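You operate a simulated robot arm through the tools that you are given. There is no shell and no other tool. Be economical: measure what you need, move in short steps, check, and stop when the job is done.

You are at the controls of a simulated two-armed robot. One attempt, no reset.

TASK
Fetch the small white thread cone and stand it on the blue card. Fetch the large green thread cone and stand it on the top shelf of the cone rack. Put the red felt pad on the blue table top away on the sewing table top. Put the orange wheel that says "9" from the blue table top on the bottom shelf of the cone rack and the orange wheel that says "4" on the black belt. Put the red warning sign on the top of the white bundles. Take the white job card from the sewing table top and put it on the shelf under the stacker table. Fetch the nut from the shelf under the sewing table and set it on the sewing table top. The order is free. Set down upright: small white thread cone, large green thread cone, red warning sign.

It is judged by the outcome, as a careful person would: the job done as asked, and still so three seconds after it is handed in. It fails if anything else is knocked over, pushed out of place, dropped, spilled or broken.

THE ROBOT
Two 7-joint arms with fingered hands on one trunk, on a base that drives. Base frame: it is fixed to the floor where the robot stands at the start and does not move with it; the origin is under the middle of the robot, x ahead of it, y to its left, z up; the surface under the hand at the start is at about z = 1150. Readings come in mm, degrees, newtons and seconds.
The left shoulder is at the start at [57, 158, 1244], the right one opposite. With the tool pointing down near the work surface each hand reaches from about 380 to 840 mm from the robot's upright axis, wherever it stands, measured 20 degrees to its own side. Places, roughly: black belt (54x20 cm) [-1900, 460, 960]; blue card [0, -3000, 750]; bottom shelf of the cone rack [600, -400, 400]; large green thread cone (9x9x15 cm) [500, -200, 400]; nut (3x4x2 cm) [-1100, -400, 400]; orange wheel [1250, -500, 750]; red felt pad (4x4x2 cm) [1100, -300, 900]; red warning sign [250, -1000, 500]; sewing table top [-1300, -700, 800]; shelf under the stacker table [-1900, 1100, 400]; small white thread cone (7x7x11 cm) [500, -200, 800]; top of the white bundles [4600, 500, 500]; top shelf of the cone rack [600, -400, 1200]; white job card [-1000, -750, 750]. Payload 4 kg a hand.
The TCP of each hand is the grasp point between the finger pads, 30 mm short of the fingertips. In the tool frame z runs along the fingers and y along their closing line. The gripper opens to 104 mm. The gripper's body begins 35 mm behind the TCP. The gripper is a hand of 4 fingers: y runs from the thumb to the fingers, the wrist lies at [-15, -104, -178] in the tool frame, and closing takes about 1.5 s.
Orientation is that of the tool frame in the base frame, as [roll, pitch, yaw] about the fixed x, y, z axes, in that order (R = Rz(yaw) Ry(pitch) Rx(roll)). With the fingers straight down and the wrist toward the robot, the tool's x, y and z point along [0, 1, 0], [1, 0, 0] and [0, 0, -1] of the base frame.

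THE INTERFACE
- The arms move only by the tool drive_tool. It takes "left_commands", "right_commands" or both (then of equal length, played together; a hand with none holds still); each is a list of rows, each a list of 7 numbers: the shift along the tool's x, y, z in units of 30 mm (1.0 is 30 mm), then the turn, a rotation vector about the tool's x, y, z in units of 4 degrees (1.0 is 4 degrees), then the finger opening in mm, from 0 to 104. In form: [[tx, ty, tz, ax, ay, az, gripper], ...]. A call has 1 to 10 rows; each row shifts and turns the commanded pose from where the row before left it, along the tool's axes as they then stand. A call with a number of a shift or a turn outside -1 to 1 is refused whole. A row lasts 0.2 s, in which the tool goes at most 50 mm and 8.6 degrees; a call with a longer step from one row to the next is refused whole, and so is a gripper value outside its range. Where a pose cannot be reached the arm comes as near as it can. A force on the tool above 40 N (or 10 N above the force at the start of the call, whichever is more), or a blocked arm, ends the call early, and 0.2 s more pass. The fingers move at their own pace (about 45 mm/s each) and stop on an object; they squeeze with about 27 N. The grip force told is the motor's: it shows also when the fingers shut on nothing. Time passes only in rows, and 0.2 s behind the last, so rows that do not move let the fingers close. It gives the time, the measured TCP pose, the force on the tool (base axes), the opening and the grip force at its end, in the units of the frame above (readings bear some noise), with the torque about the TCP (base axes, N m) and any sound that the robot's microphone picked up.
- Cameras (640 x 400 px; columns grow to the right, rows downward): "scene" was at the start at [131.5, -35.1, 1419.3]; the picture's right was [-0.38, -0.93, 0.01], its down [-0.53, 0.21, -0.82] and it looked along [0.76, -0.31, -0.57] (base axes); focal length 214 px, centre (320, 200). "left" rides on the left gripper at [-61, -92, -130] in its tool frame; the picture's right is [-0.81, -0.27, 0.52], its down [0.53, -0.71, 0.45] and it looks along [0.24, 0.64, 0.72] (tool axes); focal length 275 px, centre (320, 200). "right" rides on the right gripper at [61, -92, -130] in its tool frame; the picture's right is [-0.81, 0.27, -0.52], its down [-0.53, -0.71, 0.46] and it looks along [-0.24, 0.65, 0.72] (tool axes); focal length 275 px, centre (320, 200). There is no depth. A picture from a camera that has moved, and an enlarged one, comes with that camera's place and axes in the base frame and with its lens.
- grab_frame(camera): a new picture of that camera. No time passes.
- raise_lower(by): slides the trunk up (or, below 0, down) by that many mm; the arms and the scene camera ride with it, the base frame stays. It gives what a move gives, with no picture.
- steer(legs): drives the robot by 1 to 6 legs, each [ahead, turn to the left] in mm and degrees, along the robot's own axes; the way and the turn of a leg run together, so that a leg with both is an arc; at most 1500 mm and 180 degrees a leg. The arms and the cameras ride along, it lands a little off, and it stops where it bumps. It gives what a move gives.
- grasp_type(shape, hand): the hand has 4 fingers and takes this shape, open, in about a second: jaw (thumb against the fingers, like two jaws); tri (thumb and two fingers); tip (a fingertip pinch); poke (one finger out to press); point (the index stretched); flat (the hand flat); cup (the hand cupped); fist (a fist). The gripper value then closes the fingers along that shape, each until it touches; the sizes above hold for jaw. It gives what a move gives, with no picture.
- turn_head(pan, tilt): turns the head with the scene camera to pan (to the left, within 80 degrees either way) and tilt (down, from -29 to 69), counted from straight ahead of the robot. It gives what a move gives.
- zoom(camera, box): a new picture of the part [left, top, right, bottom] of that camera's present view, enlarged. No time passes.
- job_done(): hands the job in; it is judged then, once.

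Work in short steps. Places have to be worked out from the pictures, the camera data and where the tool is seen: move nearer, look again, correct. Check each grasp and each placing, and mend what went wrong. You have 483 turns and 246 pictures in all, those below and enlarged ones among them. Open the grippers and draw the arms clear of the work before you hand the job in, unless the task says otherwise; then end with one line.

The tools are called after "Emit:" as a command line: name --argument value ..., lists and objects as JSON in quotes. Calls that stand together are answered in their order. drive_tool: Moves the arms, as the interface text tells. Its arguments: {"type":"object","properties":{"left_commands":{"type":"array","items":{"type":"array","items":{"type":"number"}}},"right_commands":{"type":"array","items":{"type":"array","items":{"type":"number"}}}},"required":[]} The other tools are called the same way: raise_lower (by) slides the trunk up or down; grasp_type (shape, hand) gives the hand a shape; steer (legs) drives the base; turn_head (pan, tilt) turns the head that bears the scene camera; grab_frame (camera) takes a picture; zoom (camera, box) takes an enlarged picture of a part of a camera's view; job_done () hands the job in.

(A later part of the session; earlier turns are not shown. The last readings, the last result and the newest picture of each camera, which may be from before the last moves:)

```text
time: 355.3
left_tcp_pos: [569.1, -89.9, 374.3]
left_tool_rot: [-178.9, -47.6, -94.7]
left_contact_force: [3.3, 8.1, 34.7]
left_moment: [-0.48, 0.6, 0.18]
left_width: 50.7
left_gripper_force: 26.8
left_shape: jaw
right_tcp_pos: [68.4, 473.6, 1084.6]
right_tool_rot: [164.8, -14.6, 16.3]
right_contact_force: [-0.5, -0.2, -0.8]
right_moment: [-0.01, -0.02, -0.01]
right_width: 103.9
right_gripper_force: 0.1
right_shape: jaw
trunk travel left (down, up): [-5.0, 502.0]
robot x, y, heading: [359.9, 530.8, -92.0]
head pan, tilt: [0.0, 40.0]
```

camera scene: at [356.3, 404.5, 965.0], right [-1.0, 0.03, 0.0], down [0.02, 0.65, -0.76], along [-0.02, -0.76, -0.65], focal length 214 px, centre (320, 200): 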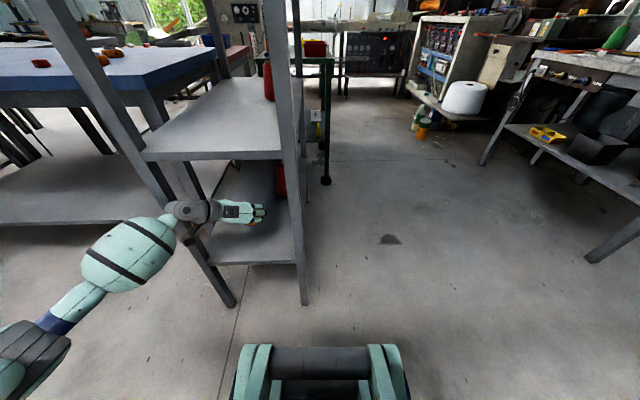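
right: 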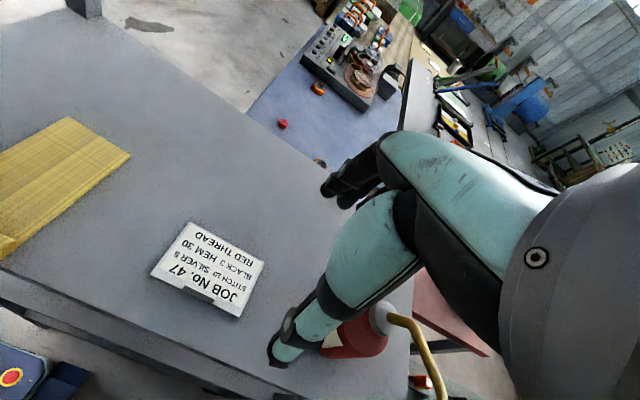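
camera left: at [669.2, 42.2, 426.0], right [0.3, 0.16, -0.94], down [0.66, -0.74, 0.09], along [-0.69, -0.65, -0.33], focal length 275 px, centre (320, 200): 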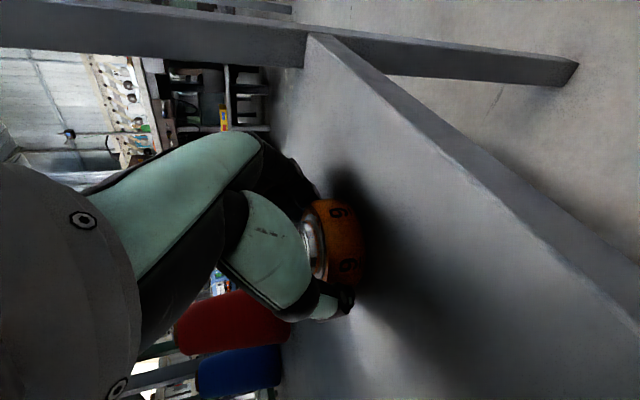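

On the shelf. Relieve pressure and release, then rise out.

Emit:
drive_tool --left_commands '[[0.13, 0, -0.13, 0, 0, 0, 30], [0, 0, 0, 0, 0, 0, 56], [0, 0, 0, 0, 0, 0, 66], [0, 0, 0, 0, 0, 0, 86], [0, 0, 0, 0, 0, 0, 96], [0, 0, 0, 0, 0, 0, 100], [0, 0, 0, 0, 0, 0, 100]]'

Emit:
drive_tool --left_commands '[[0.5, 0, -0.55, 0, 0, 0, 100], [0.5, 0, -0.55, 0, 0, 0, 100], [0.5, 0, -0.55, 0, 0, 0, 100]]'

Emit:
grab_frame --camera "left"

```text
time: 356.9
left_tcp_pos: [570.8, -89.9, 370.9]
left_tool_rot: [-178.6, -46.8, -94.9]
left_contact_force: [2.2, -1.7, 7.0]
left_moment: [-0.12, 0.41, 0.11]
left_width: 99.8
left_gripper_force: 0.1
left_shape: jaw
right_tcp_pos: [71.5, 463.3, 1084.7]
right_tool_rot: [165.5, -15.1, 16.3]
right_contact_force: [-0.4, 0.3, -0.1]
right_moment: [-0.01, 0.02, 0.03]
right_width: 104.1
right_gripper_force: 0.1
right_shape: jaw
trunk travel left (down, up): [-5.0, 502.0]
robot x, y, heading: [360.7, 534.9, -91.7]
head pan, tilt: [0.0, 40.0]
```

```text
time: 357.7
left_tcp_pos: [570.5, -84.1, 438.0]
left_tool_rot: [-178.7, -46.7, -94.9]
left_contact_force: [0.0, 0.6, -0.1]
left_moment: [0.01, -0.01, 0.02]
left_width: 100.0
left_gripper_force: 0.1
left_shape: jaw
right_tcp_pos: [70.6, 463.6, 1084.0]
right_tool_rot: [165.6, -14.9, 16.2]
right_contact_force: [0.1, 0.0, -0.2]
right_moment: [0.03, 0.0, -0.03]
right_width: 103.9
right_gripper_force: 0.0
right_shape: jaw
trunk travel left (down, up): [-5.0, 502.0]
robot x, y, heading: [359.4, 536.6, -91.9]
head pan, tilt: [0.0, 40.0]
```

```text
123 pictures are left
camera left: at [669.9, 47.3, 486.1], right [0.3, 0.16, -0.94], down [0.66, -0.74, 0.09], along [-0.69, -0.65, -0.33], focal length 275 px, centre (320, 200)
```

left: 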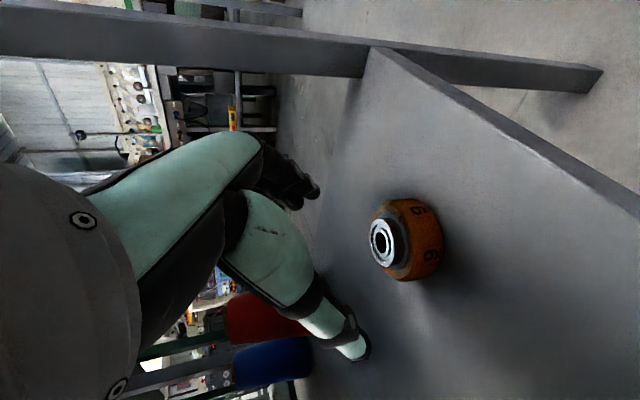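

Wheel 9 is on the bottom shelf. I back away and raise the trunk.

Emit:
steer --legs '[[-260, 0]]'

Emit:
raise_lower --by 400

Emit:
grab_frame --camera "scene"

```text
time: 359.7
left_tcp_pos: [577.8, 184.5, 439.2]
left_tool_rot: [-178.9, -46.9, -94.9]
left_contact_force: [-0.7, 1.3, 0.7]
left_moment: [-0.01, 0.01, -0.02]
left_width: 99.5
left_gripper_force: 0.1
left_shape: jaw
right_tcp_pos: [78.4, 734.1, 1084.3]
right_tool_rot: [165.4, -14.9, 16.1]
right_contact_force: [-0.2, -0.1, 0.7]
right_moment: [-0.02, -0.02, -0.02]
right_width: 104.1
right_gripper_force: 0.0
right_shape: jaw
trunk travel left (down, up): [-5.0, 502.0]
robot x, y, heading: [368.7, 805.3, -92.0]
head pan, tilt: [0.0, 40.0]
```

```text
time: 363.5
left_tcp_pos: [577.0, 187.5, 846.3]
left_tool_rot: [-178.8, -47.5, -94.9]
left_contact_force: [-1.0, 0.6, -0.4]
left_moment: [0.01, 0.02, 0.01]
left_width: 99.9
left_gripper_force: 0.1
left_shape: jaw
right_tcp_pos: [82.2, 735.0, 1485.8]
right_tool_rot: [166.2, -16.1, 16.6]
right_contact_force: [-0.7, -0.5, 0.3]
right_moment: [0.02, 0.01, 0.04]
right_width: 104.1
right_gripper_force: 0.2
right_shape: jaw
trunk travel left (down, up): [-405.0, 102.0]
robot x, y, heading: [370.4, 804.0, -91.8]
head pan, tilt: [0.0, 40.0]
```

```text
122 pictures are left
camera scene: at [364.8, 669.3, 1364.3], right [-1.0, 0.04, 0.0], down [0.02, 0.65, -0.76], along [-0.03, -0.76, -0.65], focal length 214 px, centre (320, 200)
```

scene: 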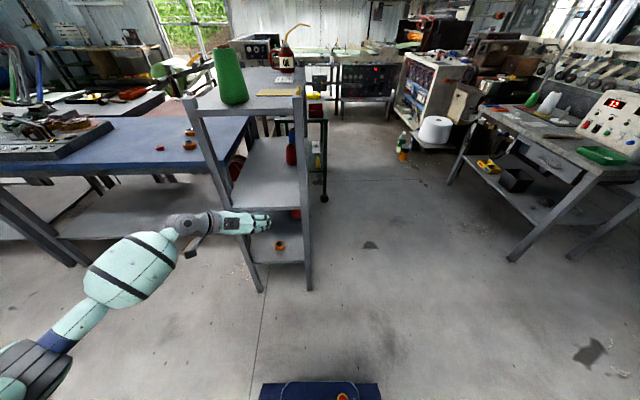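

Good. I raise the left hand and bring the right hand forward into a straight-down posture.

Emit:
drive_tool --left_commands '[[0.74, 0, -0.68, 0, 0, 0, 100], [0.74, 0, -0.68, 0, 0, 0, 100], [0.74, 0, -0.68, 0, 0, 0, 100], [0.74, 0, -0.68, 0, 0, 0, 100], [0.74, 0, -0.68, 0, 0, 0, 100], [0.74, 0, -0.68, 0, 0, 0, 100], [0.74, 0, -0.68, 0, 0, 0, 100], [0, 0, 0, 0, 0, 0, 100], [0, 0, 0, 0, 0, 0, 100], [0, 0, 0, 0, 0, 0, 100]]' --right_commands '[[0, 1, 0, 0.31, -0.51, 0.46, 104], [0, 1, 0, 0.31, -0.51, 0.46, 104], [0, 1, 0, 0.31, -0.51, 0.46, 104], [0, 1, 0, 0.31, -0.51, 0.46, 104], [0, 1, 0, 0.31, -0.51, 0.46, 104], [0, 1, 0, 0.31, -0.51, 0.46, 104], [0, 1, 0, 0.31, -0.51, 0.46, 104], [0, 1, 0, 0.31, -0.51, 0.46, 104], [0, 1, 0, 0.31, -0.51, 0.46, 104], [0, 1, 0, 0, 0, 0, 104]]'

Emit:
drive_tool --right_commands '[[0.3, 1, 0.3, 0, 0, 0, 104], [0.3, 1, 0.3, 0, 0, 0, 104], [0.3, 1, 0.3, 0, 0, 0, 104], [0.3, 1, 0.3, 0, 0, 0, 104], [0.3, 1, 0.3, 0, 0, 0, 104], [0.3, 1, 0.3, 0, 0, 0, 104]]'

```text
time: 365.7
left_tcp_pos: [575.7, 188.6, 1056.5]
left_tool_rot: [-178.7, -47.4, -94.9]
left_contact_force: [0.0, 0.8, 0.0]
left_moment: [-0.01, -0.02, -0.02]
left_width: 99.5
left_gripper_force: 0.1
left_shape: jaw
right_tcp_pos: [112.6, 439.2, 1518.8]
right_tool_rot: [178.6, 1.1, -2.8]
right_contact_force: [0.7, -1.1, 0.4]
right_moment: [0.04, 0.01, -0.03]
right_width: 104.0
right_gripper_force: 0.0
right_shape: jaw
right hand out of reach, approached as far as the arm can: row 1
trunk travel left (down, up): [-405.0, 102.0]
robot x, y, heading: [369.5, 802.7, -92.1]
head pan, tilt: [0.0, 40.0]
```

```text
time: 367.1
left_tcp_pos: [574.8, 189.3, 1057.1]
left_tool_rot: [-178.8, -47.5, -94.9]
left_contact_force: [1.0, 0.1, 0.2]
left_moment: [-0.03, -0.01, 0.04]
left_width: 99.8
left_gripper_force: 0.1
left_shape: jaw
right_tcp_pos: [159.6, 257.1, 1469.4]
right_tool_rot: [178.5, 1.1, -3.0]
right_contact_force: [0.4, -0.5, 0.2]
right_moment: [0.01, 0.0, -0.02]
right_width: 103.9
right_gripper_force: 0.1
right_shape: jaw
trunk travel left (down, up): [-405.0, 102.0]
robot x, y, heading: [370.3, 802.8, -91.9]
head pan, tilt: [0.0, 40.0]
```

Drive back to the blue table, positioning for the right hand to take the far wheel.

Emit:
steer --legs '[[0, 92], [1050, 0], [0, -98], [300, 0]]'

Emit:
turn_head --pan -10 --tilt 40

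Emit:
grab_frame --camera "scene"

```text
time: 384.0
left_tcp_pos: [1566.9, -94.8, 1059.4]
left_tool_rot: [-178.6, -47.5, -98.2]
left_contact_force: [0.1, 0.5, -0.3]
left_moment: [-0.01, -0.01, 0.05]
left_width: 99.8
left_gripper_force: 0.1
left_shape: jaw
right_tcp_pos: [1155.9, -3.2, 1470.3]
right_tool_rot: [178.5, 1.0, -5.9]
right_contact_force: [0.1, 0.3, 0.2]
right_moment: [0.03, -0.01, 0.0]
right_width: 103.7
right_gripper_force: 0.0
right_shape: jaw
trunk travel left (down, up): [-405.0, 102.0]
robot x, y, heading: [1397.2, 534.4, -94.9]
head pan, tilt: [0.0, 40.0]
```

```text
time: 384.7
left_tcp_pos: [1568.2, -84.5, 1064.9]
left_tool_rot: [-178.7, -48.1, -98.1]
left_contact_force: [0.5, -0.4, -0.2]
left_moment: [-0.01, 0.01, 0.03]
left_width: 99.9
left_gripper_force: 0.0
left_shape: jaw
right_tcp_pos: [1157.8, 10.9, 1476.0]
right_tool_rot: [178.0, 1.1, -6.0]
right_contact_force: [-1.4, -0.1, 0.3]
right_moment: [0.02, -0.01, 0.0]
right_width: 103.7
right_gripper_force: 0.0
right_shape: jaw
trunk travel left (down, up): [-405.0, 102.0]
robot x, y, heading: [1398.7, 529.8, -94.8]
head pan, tilt: [-10.0, 40.0]
```

```text
121 pictures are left
camera scene: at [1372.6, 394.9, 1364.0], right [-0.97, 0.26, 0.0], down [0.17, 0.63, -0.76], along [-0.2, -0.73, -0.65], focal length 214 px, centre (320, 200)
```

scene: 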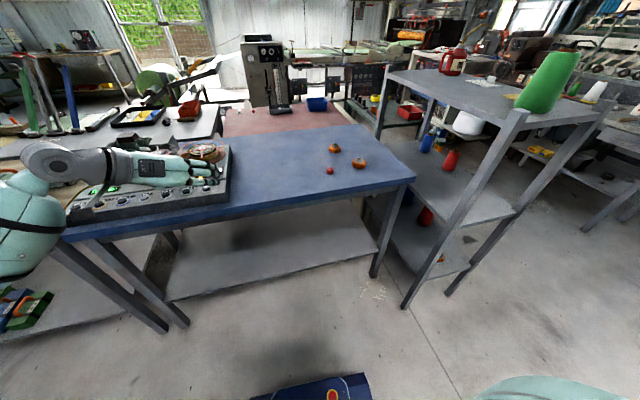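

Emit:
zoom --camera "scene" --box '[300, 130, 400, 190]'

Emit:
grab_frame --camera "right"

```text
6.40 times, centred on (350, 160) of scene
camera zoom: at [1372.6, 394.9, 1364.0], right [-0.97, 0.26, 0.0], down [0.17, 0.63, -0.76], along [-0.2, -0.73, -0.65], focal length 1373 px, centre (128, 456)
```

zoom: 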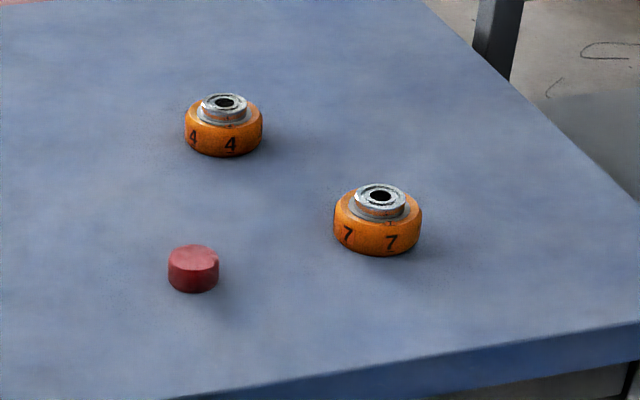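

```text
119 pictures are left
camera right: at [1230.2, 100.0, 1602.1], right [-0.82, -0.17, 0.54], down [-0.47, 0.75, -0.47], along [-0.33, -0.64, -0.7], focal length 275 px, centre (320, 200)
```

right: 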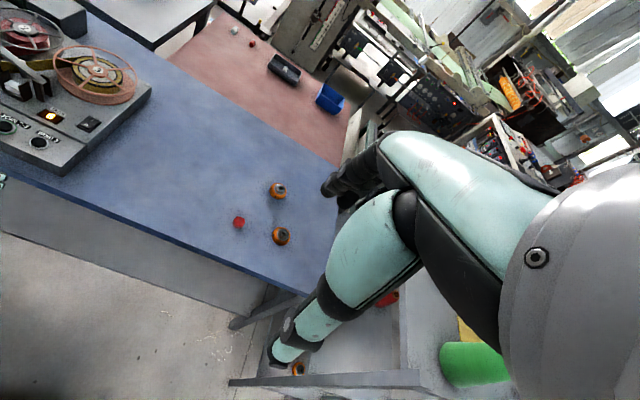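

"4" confirmed at about (1042,-528); pad (1120,-359). I extend the right arm and drive closer.

Emit:
drive_tool --right_commands '[[-0.4, 1, 1, 0, 0, 0, 104], [-0.4, 1, 1, 0, 0, 0, 104], [-0.4, 1, 1, 0, 0, 0, 104], [-0.4, 1, 1, 0, 0, 0, 104], [-0.4, 1, 1, 0, 0, 0, 104], [-0.4, 1, 1, 0, 0, 0, 104]]'

Emit:
steer --legs '[[370, 0]]'

Emit:
drive_tool --right_commands '[[0, 0, 1, 0, 0, 0, 104], [0, 0, 1, 0, 0, 0, 104], [0, 0, 1, 0, 0, 0, 104], [0, 0, 1, 0, 0, 0, 104], [0, 0, 1, 0, 0, 0, 104], [0, 0, 1, 0, 0, 0, 104], [0, 0, 1, 0, 0, 0, 104]]'

Emit:
grab_frame --camera "right"

Emit:
grab_frame --camera "scene"

```text
time: 386.1
left_tcp_pos: [1569.0, -83.1, 1064.8]
left_tool_rot: [-178.7, -48.1, -98.1]
left_contact_force: [0.1, -0.3, -0.7]
left_moment: [0.04, -0.02, 0.02]
left_width: 99.9
left_gripper_force: 0.0
left_shape: jaw
right_tcp_pos: [1062.7, -164.8, 1305.3]
right_tool_rot: [177.9, 1.2, -5.9]
right_contact_force: [0.2, -1.0, 0.3]
right_moment: [0.02, -0.01, 0.0]
right_width: 103.9
right_gripper_force: 0.1
right_shape: jaw
trunk travel left (down, up): [-405.0, 102.0]
robot x, y, heading: [1396.3, 526.2, -94.9]
head pan, tilt: [-10.0, 40.0]
```

```text
time: 388.6
left_tcp_pos: [1529.4, -463.7, 1065.7]
left_tool_rot: [-178.7, -48.2, -98.5]
left_contact_force: [0.1, 0.2, 0.4]
left_moment: [0.01, 0.01, -0.01]
left_width: 99.9
left_gripper_force: 0.1
left_shape: jaw
right_tcp_pos: [1023.7, -542.0, 1306.9]
right_tool_rot: [177.8, 1.1, -6.4]
right_contact_force: [0.1, 0.1, 0.7]
right_moment: [0.01, -0.01, 0.01]
right_width: 104.0
right_gripper_force: 0.1
right_shape: jaw
trunk travel left (down, up): [-405.0, 102.0]
robot x, y, heading: [1364.4, 149.0, -95.4]
head pan, tilt: [-10.0, 40.0]
```

```text
time: 390.2
left_tcp_pos: [1532.0, -451.8, 1072.5]
left_tool_rot: [-178.4, -48.9, -98.8]
left_contact_force: [0.3, 0.3, 0.7]
left_moment: [-0.02, 0.01, -0.01]
left_width: 99.8
left_gripper_force: 0.1
left_shape: jaw
right_tcp_pos: [1019.6, -539.2, 1107.0]
right_tool_rot: [177.1, 1.1, -6.4]
right_contact_force: [-0.3, -0.4, 0.2]
right_moment: [-0.01, 0.0, 0.0]
right_width: 103.9
right_gripper_force: 0.0
right_shape: jaw
trunk travel left (down, up): [-405.0, 102.0]
robot x, y, heading: [1366.7, 149.9, -95.5]
head pan, tilt: [-10.0, 40.0]
```

```text
118 pictures are left
camera right: at [1093.1, -448.2, 1230.1], right [-0.82, -0.16, 0.55], down [-0.46, 0.75, -0.48], along [-0.33, -0.65, -0.69], focal length 275 px, centre (320, 200)
```

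right: 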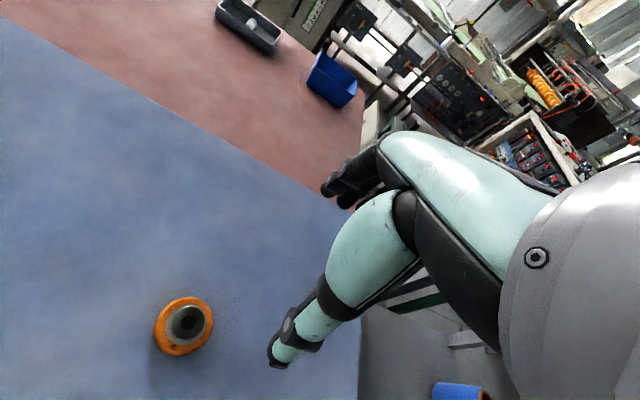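

```text
117 pictures are left
camera scene: at [1337.7, 16.4, 1364.2], right [-0.96, 0.26, 0.0], down [0.17, 0.63, -0.76], along [-0.2, -0.73, -0.65], focal length 214 px, centre (320, 200)
```

scene: 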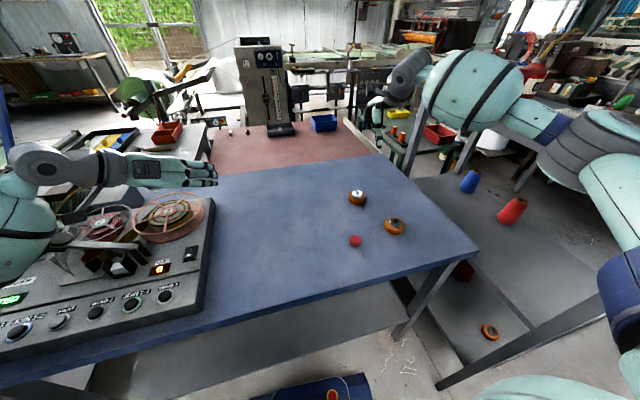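

Wheel 4 is at ≈(1051,-521). I shift the right hand over it and descend to about z=930.

Emit:
drive_tool --right_commands '[[0.32, -0.24, 1, 0, 0, 0, 104], [0.32, -0.24, 1, 0, 0, 0, 104], [0.32, -0.23, 1, 0, 0, 0, 104], [0, 0, 1, 0, 0, 0, 104], [0, 0, 1, 0, 0, 0, 104], [0, 0, 0.7, 0, 0, 0, 104], [0, 0, 0, 0, 0, 0, 104]]'

Emit:
grab_frame --camera "right"

Emit:
zoom --camera "scene" --box '[300, 130, 440, 270]'

```text
time: 391.9
left_tcp_pos: [1530.8, -451.3, 1073.2]
left_tool_rot: [-178.5, -48.8, -98.8]
left_contact_force: [-1.0, -0.3, -0.2]
left_moment: [-0.01, -0.03, 0.0]
left_width: 99.7
left_gripper_force: 0.1
left_shape: jaw
right_tcp_pos: [1047.6, -527.5, 932.9]
right_tool_rot: [176.9, 1.1, -6.4]
right_contact_force: [0.4, 0.1, 0.6]
right_moment: [0.01, 0.0, 0.02]
right_width: 103.9
right_gripper_force: 0.0
right_shape: jaw
trunk travel left (down, up): [-405.0, 102.0]
robot x, y, heading: [1366.7, 149.2, -95.4]
head pan, tilt: [-10.0, 40.0]
```

```text
116 pictures are left
camera right: at [1121.1, -437.0, 1057.1], right [-0.82, -0.16, 0.55], down [-0.46, 0.74, -0.48], along [-0.33, -0.65, -0.69], focal length 275 px, centre (320, 200)
```

right: 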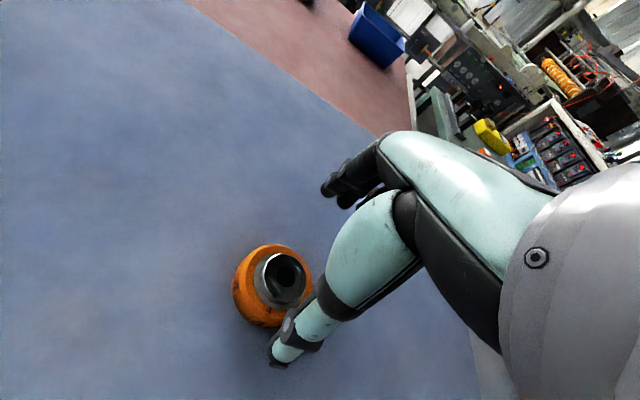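

```text
2.86 times, centred on (370, 200) of scene
camera zoom: at [1338.2, 16.8, 1364.2], right [-0.96, 0.26, 0.0], down [0.17, 0.63, -0.76], along [-0.2, -0.73, -0.65], focal length 613 px, centre (177, 200)
```

zoom: 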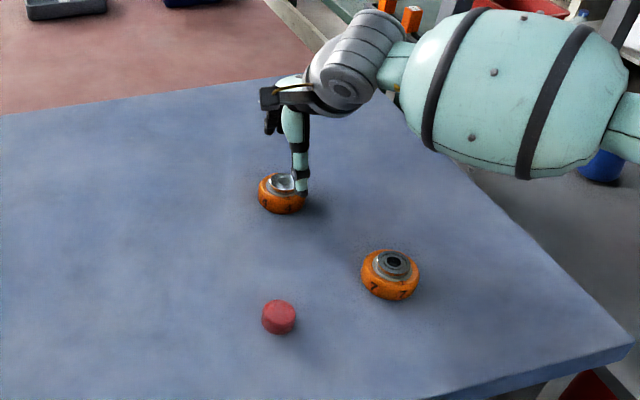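

Emit:
drive_tool --right_commands '[[0.15, -0.3, 0.6, 0, 0, 0, 104], [0, 0, 0.6, 0, 0, 0, 104], [0, 0, 0.5, 0, 0, 0, 104], [0, 0, 0, 0, 0, 0, 104]]'

Emit:
grab_frame --camera "right"

Emit:
zoom --camera "scene" --box '[320, 150, 420, 250]'

```text
time: 392.9
left_tcp_pos: [1530.5, -450.3, 1072.5]
left_tool_rot: [-178.4, -48.9, -98.8]
left_contact_force: [0.6, -0.6, 0.0]
left_moment: [0.0, -0.03, -0.01]
left_width: 99.9
left_gripper_force: 0.1
left_shape: jaw
right_tcp_pos: [1050.4, -520.7, 880.1]
right_tool_rot: [177.1, 1.1, -6.5]
right_contact_force: [0.2, -0.3, -0.1]
right_moment: [0.02, 0.03, 0.0]
right_width: 104.2
right_gripper_force: 0.0
right_shape: jaw
trunk travel left (down, up): [-405.0, 102.0]
robot x, y, heading: [1360.8, 149.6, -95.2]
head pan, tilt: [-10.0, 40.0]
```

```text
114 pictures are left
camera right: at [1124.5, -430.9, 1005.6], right [-0.82, -0.16, 0.55], down [-0.46, 0.75, -0.48], along [-0.33, -0.65, -0.69], focal length 275 px, centre (320, 200)
```

right: 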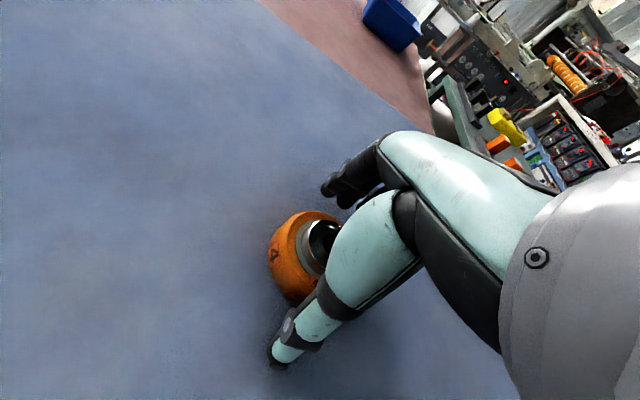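

```text
4.00 times, centred on (370, 200) of scene
camera zoom: at [1338.2, 16.9, 1364.3], right [-0.96, 0.26, 0.0], down [0.17, 0.63, -0.76], along [-0.2, -0.73, -0.65], focal length 858 px, centre (120, 200)
```

zoom: 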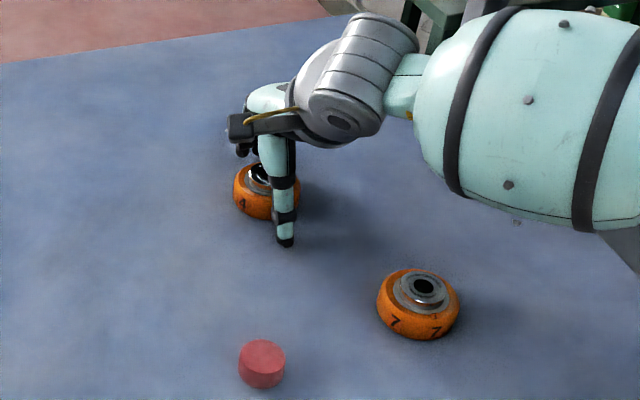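

Straddled well. Close and lift.

Emit:
drive_tool --right_commands '[[0, 0, 0, 0, 0, 0, 80], [0, 0, 0, 0, 0, 0, 60], [0, 0, 0, 0, 0, 0, 40], [0, 0, 0, 0, 0, 0, 30], [0, 0, 0, 0, 0, 0, 30], [0, 0, 0, 0, 0, 0, 30], [0, 0, 0, 0, 0, 0, 30]]'

Emit:
drive_tool --right_commands '[[0, 0, -1, 0, 0, 0, 30], [0, 0, -1, 0, 0, 0, 30], [0, 0, -1, 0, 0, 0, 30]]'

Emit:
grab_frame --camera "right"

```text
time: 394.4
left_tcp_pos: [1532.5, -449.7, 1073.8]
left_tool_rot: [-178.5, -48.9, -98.7]
left_contact_force: [0.1, 0.2, -0.2]
left_moment: [0.03, 0.01, -0.02]
left_width: 100.0
left_gripper_force: 0.1
left_shape: jaw
right_tcp_pos: [1051.4, -520.6, 883.5]
right_tool_rot: [177.0, 1.1, -6.4]
right_contact_force: [1.2, 1.6, 8.1]
right_moment: [0.46, -0.06, 0.01]
right_width: 51.1
right_gripper_force: 26.9
right_shape: jaw
trunk travel left (down, up): [-405.0, 102.0]
robot x, y, heading: [1365.3, 148.2, -95.3]
head pan, tilt: [-10.0, 40.0]
```

```text
time: 395.2
left_tcp_pos: [1532.1, -450.7, 1071.7]
left_tool_rot: [-178.4, -48.9, -98.8]
left_contact_force: [-0.7, 0.0, 1.0]
left_moment: [0.01, -0.06, -0.01]
left_width: 99.9
left_gripper_force: 0.1
left_shape: jaw
right_tcp_pos: [1052.8, -516.5, 971.8]
right_tool_rot: [177.1, 1.2, -6.4]
right_contact_force: [-1.1, -0.4, -1.9]
right_moment: [0.01, -0.03, 0.03]
right_width: 50.9
right_gripper_force: 27.1
right_shape: jaw
trunk travel left (down, up): [-405.0, 102.0]
robot x, y, heading: [1364.6, 148.2, -95.4]
head pan, tilt: [-10.0, 40.0]
```

```text
112 pictures are left
camera right: at [1126.2, -426.5, 1096.5], right [-0.82, -0.16, 0.55], down [-0.46, 0.75, -0.48], along [-0.33, -0.65, -0.69], focal length 275 px, centre (320, 200)
```

right: 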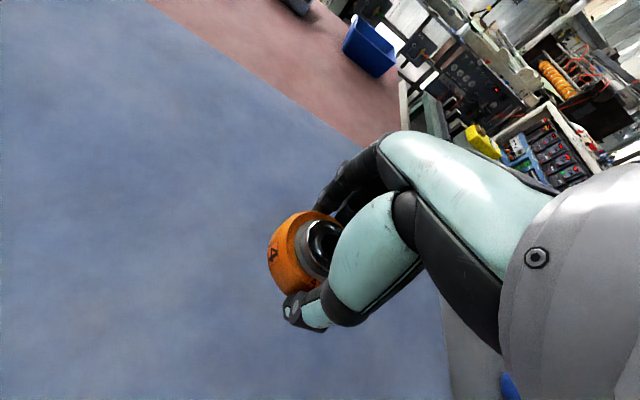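

Wheel 4 is held. I lift the right hand higher and pull it in, back up 150, and turn slightly right so the left hand can take the pad.

Emit:
drive_tool --right_commands '[[0.2, -0.6, -1, 0, 0, 0, 30], [0.2, -0.6, -1, 0, 0, 0, 30], [0.2, -0.6, -1, 0, 0, 0, 30], [0.2, -0.6, -1, 0, 0, 0, 30], [0.2, -0.6, -1, 0, 0, 0, 30], [0.2, -0.6, -1, 0, 0, 0, 30], [0.2, -0.6, -1, 0, 0, 0, 30], [0.2, -0.6, -1, 0, 0, 0, 30], [0.2, -0.6, -1, 0, 0, 0, 30], [0.2, -0.6, -1, 0, 0, 0, 30]]'

Emit:
steer --legs '[[-150, 0], [0, -12]]'

Emit:
grab_frame --camera "scene"

```text
time: 397.4
left_tcp_pos: [1532.6, -451.1, 1072.5]
left_tool_rot: [-178.7, -48.9, -98.6]
left_contact_force: [-0.7, 0.9, 0.1]
left_moment: [0.01, 0.01, -0.01]
left_width: 99.8
left_gripper_force: 0.0
left_shape: jaw
right_tcp_pos: [1140.1, -326.4, 1261.9]
right_tool_rot: [177.1, 1.1, -6.4]
right_contact_force: [-0.2, 0.0, -2.3]
right_moment: [-0.02, 0.04, 0.03]
right_width: 50.9
right_gripper_force: 27.2
right_shape: jaw
trunk travel left (down, up): [-405.0, 102.0]
robot x, y, heading: [1364.5, 147.5, -95.5]
head pan, tilt: [-10.0, 40.0]
```

```text
time: 399.7
left_tcp_pos: [1417.2, -321.5, 1073.8]
left_tool_rot: [-178.6, -48.9, -110.7]
left_contact_force: [-0.4, -0.1, 0.6]
left_moment: [0.05, 0.02, -0.01]
left_width: 99.9
left_gripper_force: 0.2
left_shape: jaw
right_tcp_pos: [1059.9, -118.6, 1261.9]
right_tool_rot: [177.0, 1.1, -18.5]
right_contact_force: [0.3, -0.2, -1.2]
right_moment: [-0.01, 0.01, -0.01]
right_width: 50.9
right_gripper_force: 27.2
right_shape: jaw
trunk travel left (down, up): [-405.0, 102.0]
robot x, y, heading: [1380.9, 300.0, -107.3]
head pan, tilt: [-10.0, 40.0]
```

```text
111 pictures are left
camera scene: at [1327.3, 176.4, 1364.3], right [-0.89, 0.46, 0.0], down [0.3, 0.58, -0.76], along [-0.35, -0.67, -0.65], focal length 214 px, centre (320, 200)
```

scene: 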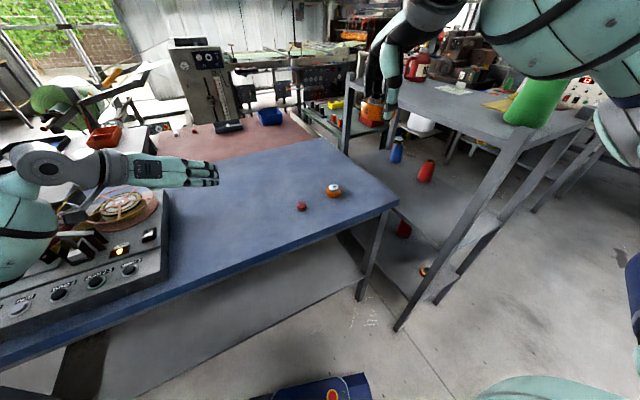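

I turn another 12° right, then move the left hand over the pad.

Emit:
steer --legs '[[0, -12]]'

Emit:
drive_tool --left_commands '[[0.6, 0.83, 0.53, 0, 0, 0, 80], [0.6, 0.83, 0.53, 0, 0, 0, 80], [0.6, 0.83, 0.53, 0, 0, 0, 80], [0.6, 0.83, 0.53, 0, 0, 0, 80], [0.6, 0.83, 0.53, 0, 0, 0, 80], [0, 0, 0, 0, 0, 0, 80]]'

Emit:
grab_frame --camera "left"

Emit:
grab_frame --camera "scene"

```text
time: 401.0
left_tcp_pos: [1291.8, -305.7, 1079.1]
left_tool_rot: [-178.5, -49.5, -122.9]
left_contact_force: [-0.7, 0.0, 0.6]
left_moment: [-0.02, 0.03, 0.03]
left_width: 100.0
left_gripper_force: 0.1
left_shape: jaw
right_tcp_pos: [985.0, -31.1, 1266.7]
right_tool_rot: [176.4, 1.1, -30.7]
right_contact_force: [-1.0, -0.2, -1.3]
right_moment: [-0.05, 0.01, 0.01]
right_width: 50.8
right_gripper_force: 26.8
right_shape: jaw
trunk travel left (down, up): [-405.0, 102.0]
robot x, y, heading: [1380.4, 300.7, -119.3]
head pan, tilt: [-10.0, 40.0]
```

```text
time: 402.4
left_tcp_pos: [1129.2, -326.8, 1104.4]
left_tool_rot: [-178.3, -50.3, -123.2]
left_contact_force: [0.3, -0.8, -0.6]
left_moment: [0.0, 0.04, 0.0]
left_width: 80.2
left_gripper_force: 0.1
left_shape: jaw
right_tcp_pos: [993.5, -15.7, 1272.3]
right_tool_rot: [175.5, 1.4, -30.6]
right_contact_force: [0.2, 0.2, -2.7]
right_moment: [-0.01, -0.02, -0.04]
right_width: 50.9
right_gripper_force: 26.8
right_shape: jaw
trunk travel left (down, up): [-405.0, 102.0]
robot x, y, heading: [1381.3, 295.1, -119.5]
head pan, tilt: [-10.0, 40.0]
```

```text
110 pictures are left
camera left: at [1280.1, -255.7, 1141.9], right [0.31, -0.05, -0.95], down [0.24, -0.96, 0.13], along [-0.92, -0.27, -0.29], focal length 275 px, centre (320, 200)
```

left: 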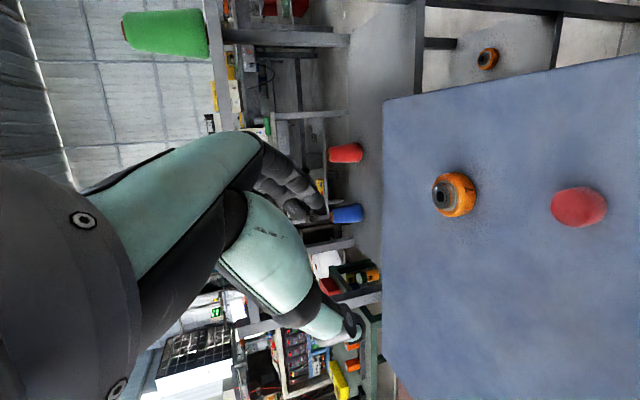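

```text
109 pictures are left
camera scene: at [1305.3, 189.4, 1364.3], right [-0.77, 0.64, 0.0], down [0.41, 0.5, -0.76], along [-0.48, -0.58, -0.65], focal length 214 px, centre (320, 200)
```

scene: 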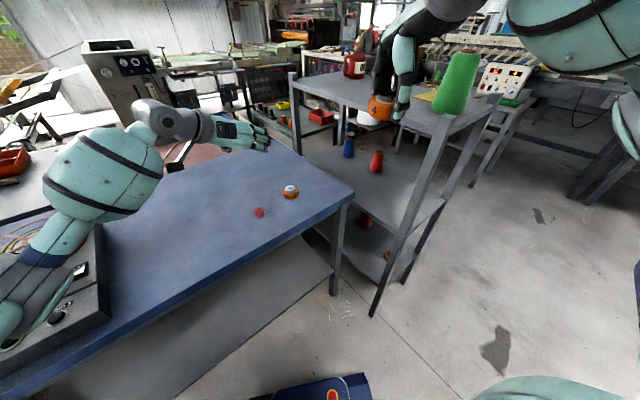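

Pad at ≈(1128,-347). I shift 10 mm left, lower the trunk 200, and look.

Emit:
drive_tool --left_commands '[[0, -0.34, 0, 0, 0, 0, 80], [0, 0, 0, 0, 0, 0, 80]]'

Emit:
raise_lower --by -190

Emit:
grab_frame --camera "left"

Emit:
zoom --camera "scene" --box '[180, 110, 340, 230]'

```text
time: 403.0
left_tcp_pos: [1137.0, -333.7, 1102.7]
left_tool_rot: [-178.5, -50.2, -122.9]
left_contact_force: [0.0, 0.4, 0.7]
left_moment: [0.01, 0.01, 0.0]
left_width: 80.2
left_gripper_force: 0.0
left_shape: jaw
right_tcp_pos: [992.8, -15.1, 1271.6]
right_tool_rot: [175.6, 1.2, -30.5]
right_contact_force: [0.3, -0.9, -1.3]
right_moment: [0.0, 0.0, -0.02]
right_width: 50.7
right_gripper_force: 27.7
right_shape: jaw
trunk travel left (down, up): [-405.0, 102.0]
robot x, y, heading: [1383.2, 298.7, -119.5]
head pan, tilt: [-10.0, 40.0]
```

```text
time: 405.1
left_tcp_pos: [1135.4, -330.0, 917.5]
left_tool_rot: [-178.1, -50.4, -123.2]
left_contact_force: [0.0, 0.2, 0.3]
left_moment: [0.04, -0.06, -0.01]
left_width: 80.2
left_gripper_force: 0.0
left_shape: jaw
right_tcp_pos: [991.8, -11.7, 1083.9]
right_tool_rot: [175.3, 1.1, -30.7]
right_contact_force: [0.0, -0.3, -1.2]
right_moment: [-0.01, 0.03, 0.02]
right_width: 50.7
right_gripper_force: 26.9
right_shape: jaw
trunk travel left (down, up): [-215.0, 292.0]
robot x, y, heading: [1381.0, 298.7, -119.5]
head pan, tilt: [-10.0, 40.0]
```

```text
108 pictures are left
camera left: at [1287.3, -258.7, 954.5], right [0.31, -0.06, -0.95], down [0.24, -0.96, 0.14], along [-0.92, -0.27, -0.29], focal length 275 px, centre (320, 200)
```

left: 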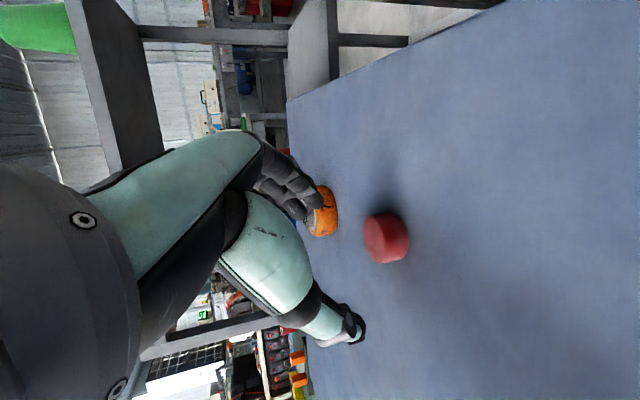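

```text
3.33 times, centred on (260, 170) of scene
camera zoom: at [1305.0, 195.9, 1175.5], right [-0.77, 0.64, 0.0], down [0.41, 0.5, -0.76], along [-0.48, -0.59, -0.65], focal length 715 px, centre (520, 300)
```

zoom: 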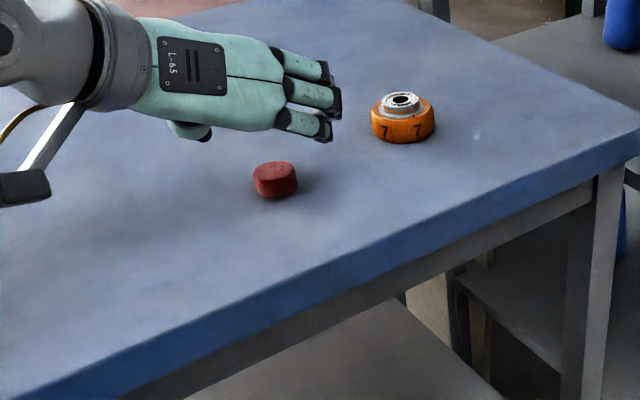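

Emit:
drive_tool --left_commands '[[-0.45, -0.05, 0.52, 0, 0, 0, 80], [-0.45, -0.05, 0.52, 0, 0, 0, 80], [0, 0, 0, 0, 0, 0, 80]]'

Emit:
grab_frame --camera "left"

Emit:
zoom --camera "scene" --box '[180, 110, 340, 230]'

```text
time: 405.9
left_tcp_pos: [1137.4, -336.9, 877.9]
left_tool_rot: [-178.0, -50.6, -123.4]
left_contact_force: [1.1, 0.8, 4.0]
left_moment: [0.06, 0.16, -0.06]
left_width: 80.3
left_gripper_force: 0.0
left_shape: jaw
right_tcp_pos: [991.1, -11.0, 1084.2]
right_tool_rot: [175.4, 1.0, -30.7]
right_contact_force: [-0.8, -0.2, -1.5]
right_moment: [0.01, 0.0, 0.0]
right_width: 50.9
right_gripper_force: 27.1
right_shape: jaw
trunk travel left (down, up): [-215.0, 292.0]
robot x, y, heading: [1380.7, 295.6, -119.4]
head pan, tilt: [-10.0, 40.0]
```

```text
106 pictures are left
camera left: at [1287.4, -265.9, 914.7], right [0.31, -0.06, -0.95], down [0.24, -0.96, 0.14], along [-0.92, -0.27, -0.29], focal length 275 px, centre (320, 200)
```

left: 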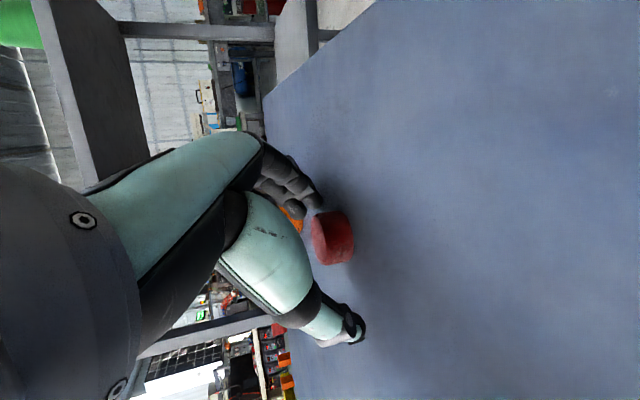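

```text
3.33 times, centred on (260, 170) of scene
camera zoom: at [1303.9, 195.9, 1175.5], right [-0.77, 0.64, 0.0], down [0.42, 0.5, -0.76], along [-0.48, -0.59, -0.65], focal length 715 px, centre (520, 300)
```

zoom: 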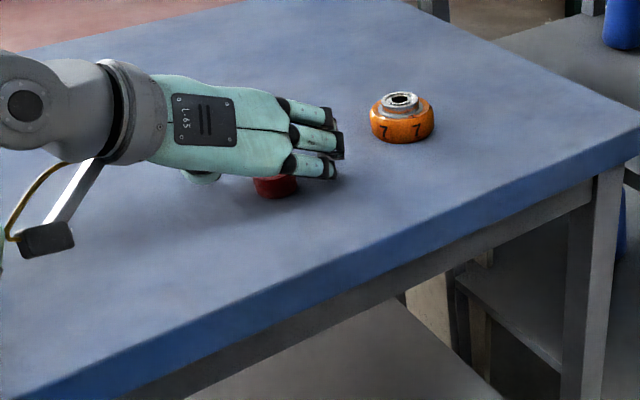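

Fingertips touch the table, the pad is between. Close.

Emit:
drive_tool --left_commands '[[0.06, 0, -0.05, 0, 0, 0, 60], [0, 0, 0, 0, 0, 0, 40], [0, 0, 0, 0, 0, 0, 20], [0, 0, 0, 0, 0, 0, 15], [0, 0, 0, 0, 0, 0, 15], [0, 0, 0, 0, 0, 0, 15], [0, 0, 0, 0, 0, 0, 15]]'

Emit:
raise_lower --by 150

Emit:
grab_frame --camera "left"

```text
time: 407.5
left_tcp_pos: [1137.7, -338.2, 877.0]
left_tool_rot: [-177.9, -50.4, -123.3]
left_contact_force: [-0.9, 0.1, 0.4]
left_moment: [-0.02, -0.02, 0.02]
left_width: 4.8
left_gripper_force: 27.4
left_shape: jaw
right_tcp_pos: [992.8, -11.5, 1084.0]
right_tool_rot: [175.4, 1.2, -30.7]
right_contact_force: [0.2, 0.0, -1.8]
right_moment: [0.03, -0.04, -0.01]
right_width: 50.8
right_gripper_force: 26.9
right_shape: jaw
trunk travel left (down, up): [-215.0, 292.0]
robot x, y, heading: [1385.8, 298.4, -119.5]
head pan, tilt: [-10.0, 40.0]
```

```text
time: 409.2
left_tcp_pos: [1139.2, -340.2, 1024.2]
left_tool_rot: [-178.3, -50.3, -123.1]
left_contact_force: [-0.3, 0.6, 1.0]
left_moment: [0.0, -0.01, 0.01]
left_width: 4.8
left_gripper_force: 27.2
left_shape: jaw
right_tcp_pos: [992.6, -16.8, 1232.4]
right_tool_rot: [175.5, 1.3, -30.7]
right_contact_force: [-0.2, 0.3, -2.5]
right_moment: [0.01, -0.02, -0.03]
right_width: 50.8
right_gripper_force: 27.2
right_shape: jaw
trunk travel left (down, up): [-365.0, 142.0]
robot x, y, heading: [1384.9, 297.6, -119.6]
head pan, tilt: [-10.0, 40.0]
```

```text
104 pictures are left
camera left: at [1288.3, -269.6, 1062.8], right [0.31, -0.05, -0.95], down [0.24, -0.96, 0.13], along [-0.92, -0.27, -0.29], focal length 275 px, centre (320, 200)
```

left: 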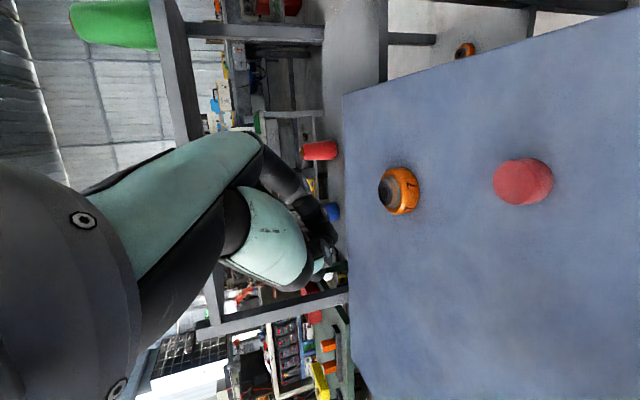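

Missed: the fingers closed past the pad. I look again.

Emit:
zoom --camera "scene" --box '[180, 140, 340, 260]'

```text
3.33 times, centred on (260, 200) of scene
camera zoom: at [1304.2, 189.2, 1323.8], right [-0.77, 0.64, 0.0], down [0.41, 0.51, -0.76], along [-0.48, -0.58, -0.65], focal length 715 px, centre (520, 200)
```

zoom: 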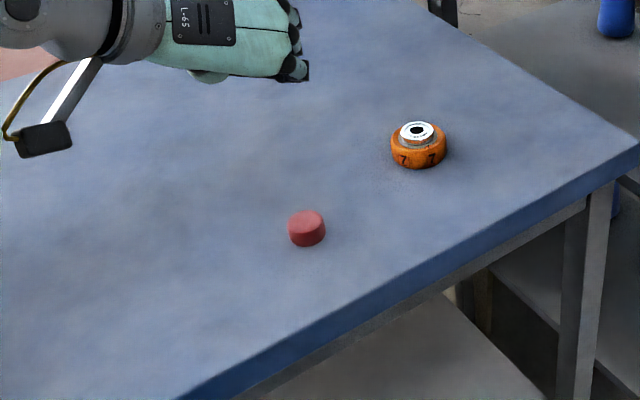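

The fingers pinched it out backward because of the slanted approach. I turn the left hand straight down and redo it.

Emit:
drive_tool --left_commands '[[0, 0, 0, 0, -1, 0, 80], [0, 0, 0, 0, -1, 0, 80], [0, 0, 0, 0, -1, 0, 80], [0, 0, 0, 0, -1, 0, 80], [0, 0, 0, 0, -1, 0, 80], [0, 0, 0, 0, -1, 0, 80], [0, 0, 0, 0, -1, 0, 80], [0, 0, 0, 0, -1, 0, 80], [0, 0, 0, 0, -1, 0, 80], [0, 0, 0, 0, -1, 0, 80]]'

Emit:
drive_tool --left_commands '[[0, 0, 0, 0, -1, 0, 80], [0, 0, 0, 0, -1, 0, 80], [0, 0, 0, 0, -0.5, 0, 80], [0, 0, 0, 0, 0, 0, 80]]'

Emit:
grab_frame --camera "left"

```text
time: 411.4
left_tcp_pos: [1135.7, -341.8, 1024.5]
left_tool_rot: [-178.8, -10.2, -122.1]
left_contact_force: [0.3, 0.1, -1.1]
left_moment: [-0.01, -0.01, 0.01]
left_width: 80.0
left_gripper_force: 0.1
left_shape: jaw
right_tcp_pos: [992.6, -16.0, 1232.1]
right_tool_rot: [175.6, 1.2, -30.7]
right_contact_force: [0.3, 0.9, -1.7]
right_moment: [0.03, 0.02, -0.01]
right_width: 50.7
right_gripper_force: 27.3
right_shape: jaw
trunk travel left (down, up): [-365.0, 142.0]
robot x, y, heading: [1383.2, 298.8, -119.5]
head pan, tilt: [-10.0, 40.0]
```

```text
time: 412.5
left_tcp_pos: [1141.1, -336.6, 1034.3]
left_tool_rot: [-178.6, -1.0, -121.8]
left_contact_force: [0.7, -0.2, -0.1]
left_moment: [-0.01, 0.02, 0.0]
left_width: 80.0
left_gripper_force: 0.0
left_shape: jaw
right_tcp_pos: [1001.6, -2.9, 1237.8]
right_tool_rot: [174.7, 1.4, -30.7]
right_contact_force: [0.5, 0.5, -1.9]
right_moment: [0.02, 0.01, 0.0]
right_width: 50.6
right_gripper_force: 27.4
right_shape: jaw
trunk travel left (down, up): [-365.0, 142.0]
robot x, y, heading: [1381.6, 297.7, -119.4]
head pan, tilt: [-10.0, 40.0]
stopped in row 4 (left hand): the arm was blocked; the commanded pose is now the measured one
```

```text
102 pictures are left
camera left: at [1250.1, -329.1, 1165.5], right [0.67, 0.53, -0.52], down [0.33, -0.84, -0.43], along [-0.67, 0.11, -0.73], focal length 275 px, centre (320, 200)
```

left: 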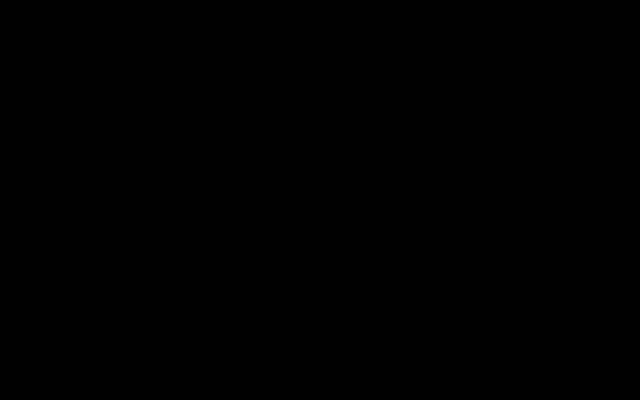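

The arm is at a limit with the camera covered. I rotate back to ~70° down.

Emit:
drive_tool --left_commands '[[0, 0, 0, 0, 1, 0, 80], [0, 0, 0, 0, 1, 0, 80], [0, 0, 0, 0, 1, 0, 80], [0, 0, 0, 0, 1, 0, 80], [0, 0, 0, 0, 1, 0, 80], [0, 0, 0, 0, 0, 0, 80]]'

Emit:
grab_frame --camera "left"

Emit:
zoom --camera "scene" --box '[160, 110, 340, 245]'

```text
time: 413.9
left_tcp_pos: [1142.2, -334.9, 1034.0]
left_tool_rot: [-178.6, -21.0, -122.3]
left_contact_force: [-0.6, 0.5, 0.4]
left_moment: [-0.03, -0.01, 0.0]
left_width: 79.9
left_gripper_force: 0.0
left_shape: jaw
right_tcp_pos: [999.1, -3.0, 1236.8]
right_tool_rot: [174.8, 1.3, -30.6]
right_contact_force: [0.8, 0.4, -2.1]
right_moment: [0.02, -0.01, 0.01]
right_width: 50.4
right_gripper_force: 27.3
right_shape: jaw
trunk travel left (down, up): [-365.0, 142.0]
robot x, y, heading: [1379.7, 300.0, -119.2]
head pan, tilt: [-10.0, 40.0]
```

```text
101 pictures are left
camera left: at [1271.5, -293.3, 1135.8], right [0.55, 0.33, -0.77], down [0.26, -0.94, -0.22], along [-0.79, -0.08, -0.6], focal length 275 px, centre (320, 200)
```

left: 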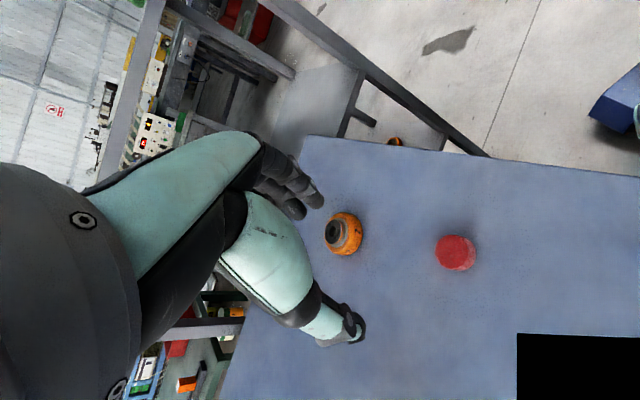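

```text
2.96 times, centred on (250, 178) of scene
camera zoom: at [1303.8, 189.1, 1323.8], right [-0.77, 0.64, 0.0], down [0.41, 0.51, -0.76], along [-0.48, -0.58, -0.65], focal length 636 px, centre (527, 267)
```

zoom: 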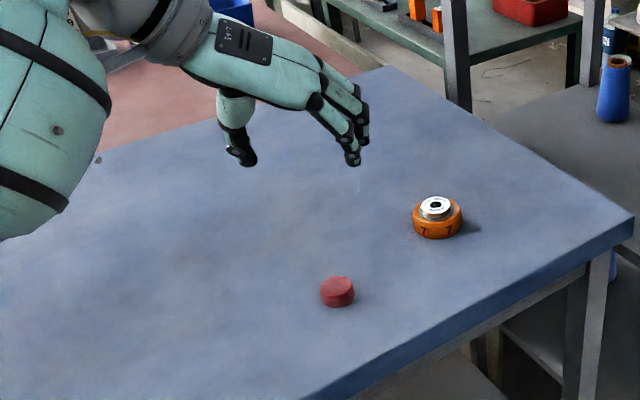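

Pad now at ≈(1142,-325). Approach from above.

Emit:
drive_tool --left_commands '[[-0.455, 0.05, 0.805, 0, 0, 0, 80], [-0.455, 0.05, 0.805, 0, 0, 0, 80], [-0.455, 0.05, 0.805, 0, 0, 0, 80], [-0.455, 0.05, 0.805, 0, 0, 0, 80], [0, 0, 0, 0, 0, 0, 80]]'

Emit:
grab_frame --camera "left"

Emit:
zoom --camera "scene" --box '[180, 130, 340, 250]'

```text
time: 415.1
left_tcp_pos: [1145.7, -320.1, 920.4]
left_tool_rot: [-178.7, -20.9, -122.2]
left_contact_force: [0.0, -0.5, 0.4]
left_moment: [-0.01, -0.03, 0.03]
left_width: 79.7
left_gripper_force: 0.1
left_shape: jaw
right_tcp_pos: [999.8, -2.8, 1238.4]
right_tool_rot: [174.9, 1.4, -30.7]
right_contact_force: [-0.3, -0.2, -1.8]
right_moment: [-0.02, 0.01, -0.01]
right_width: 50.8
right_gripper_force: 26.7
right_shape: jaw
trunk travel left (down, up): [-365.0, 142.0]
robot x, y, heading: [1381.6, 301.2, -119.5]
head pan, tilt: [-10.0, 40.0]
```

```text
99 pictures are left
camera left: at [1277.4, -277.1, 1023.5], right [0.55, 0.33, -0.77], down [0.26, -0.94, -0.22], along [-0.79, -0.08, -0.6], focal length 275 px, centre (320, 200)
```

left: 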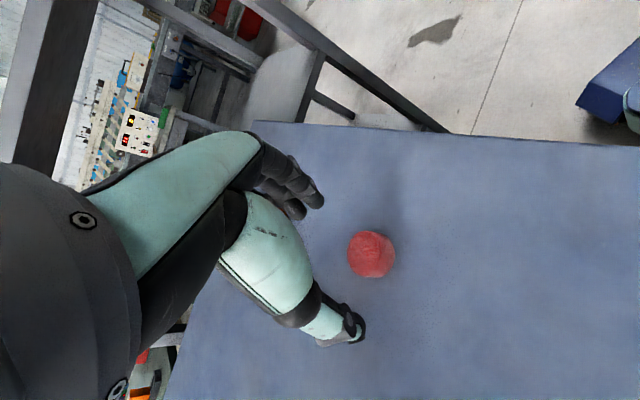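

```text
3.33 times, centred on (260, 190) of scene
camera zoom: at [1304.0, 189.3, 1323.8], right [-0.77, 0.64, 0.0], down [0.41, 0.51, -0.76], along [-0.48, -0.58, -0.65], focal length 715 px, centre (520, 233)
```

zoom: 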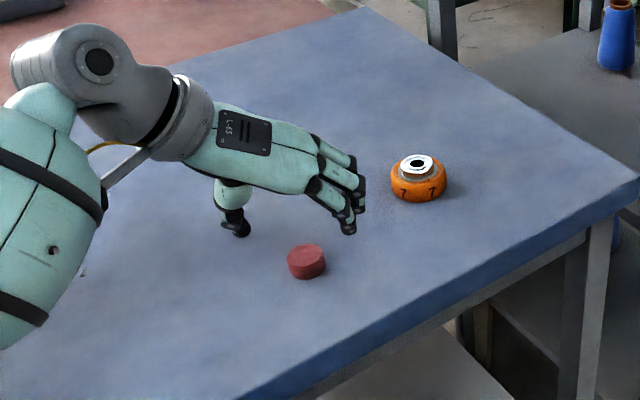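

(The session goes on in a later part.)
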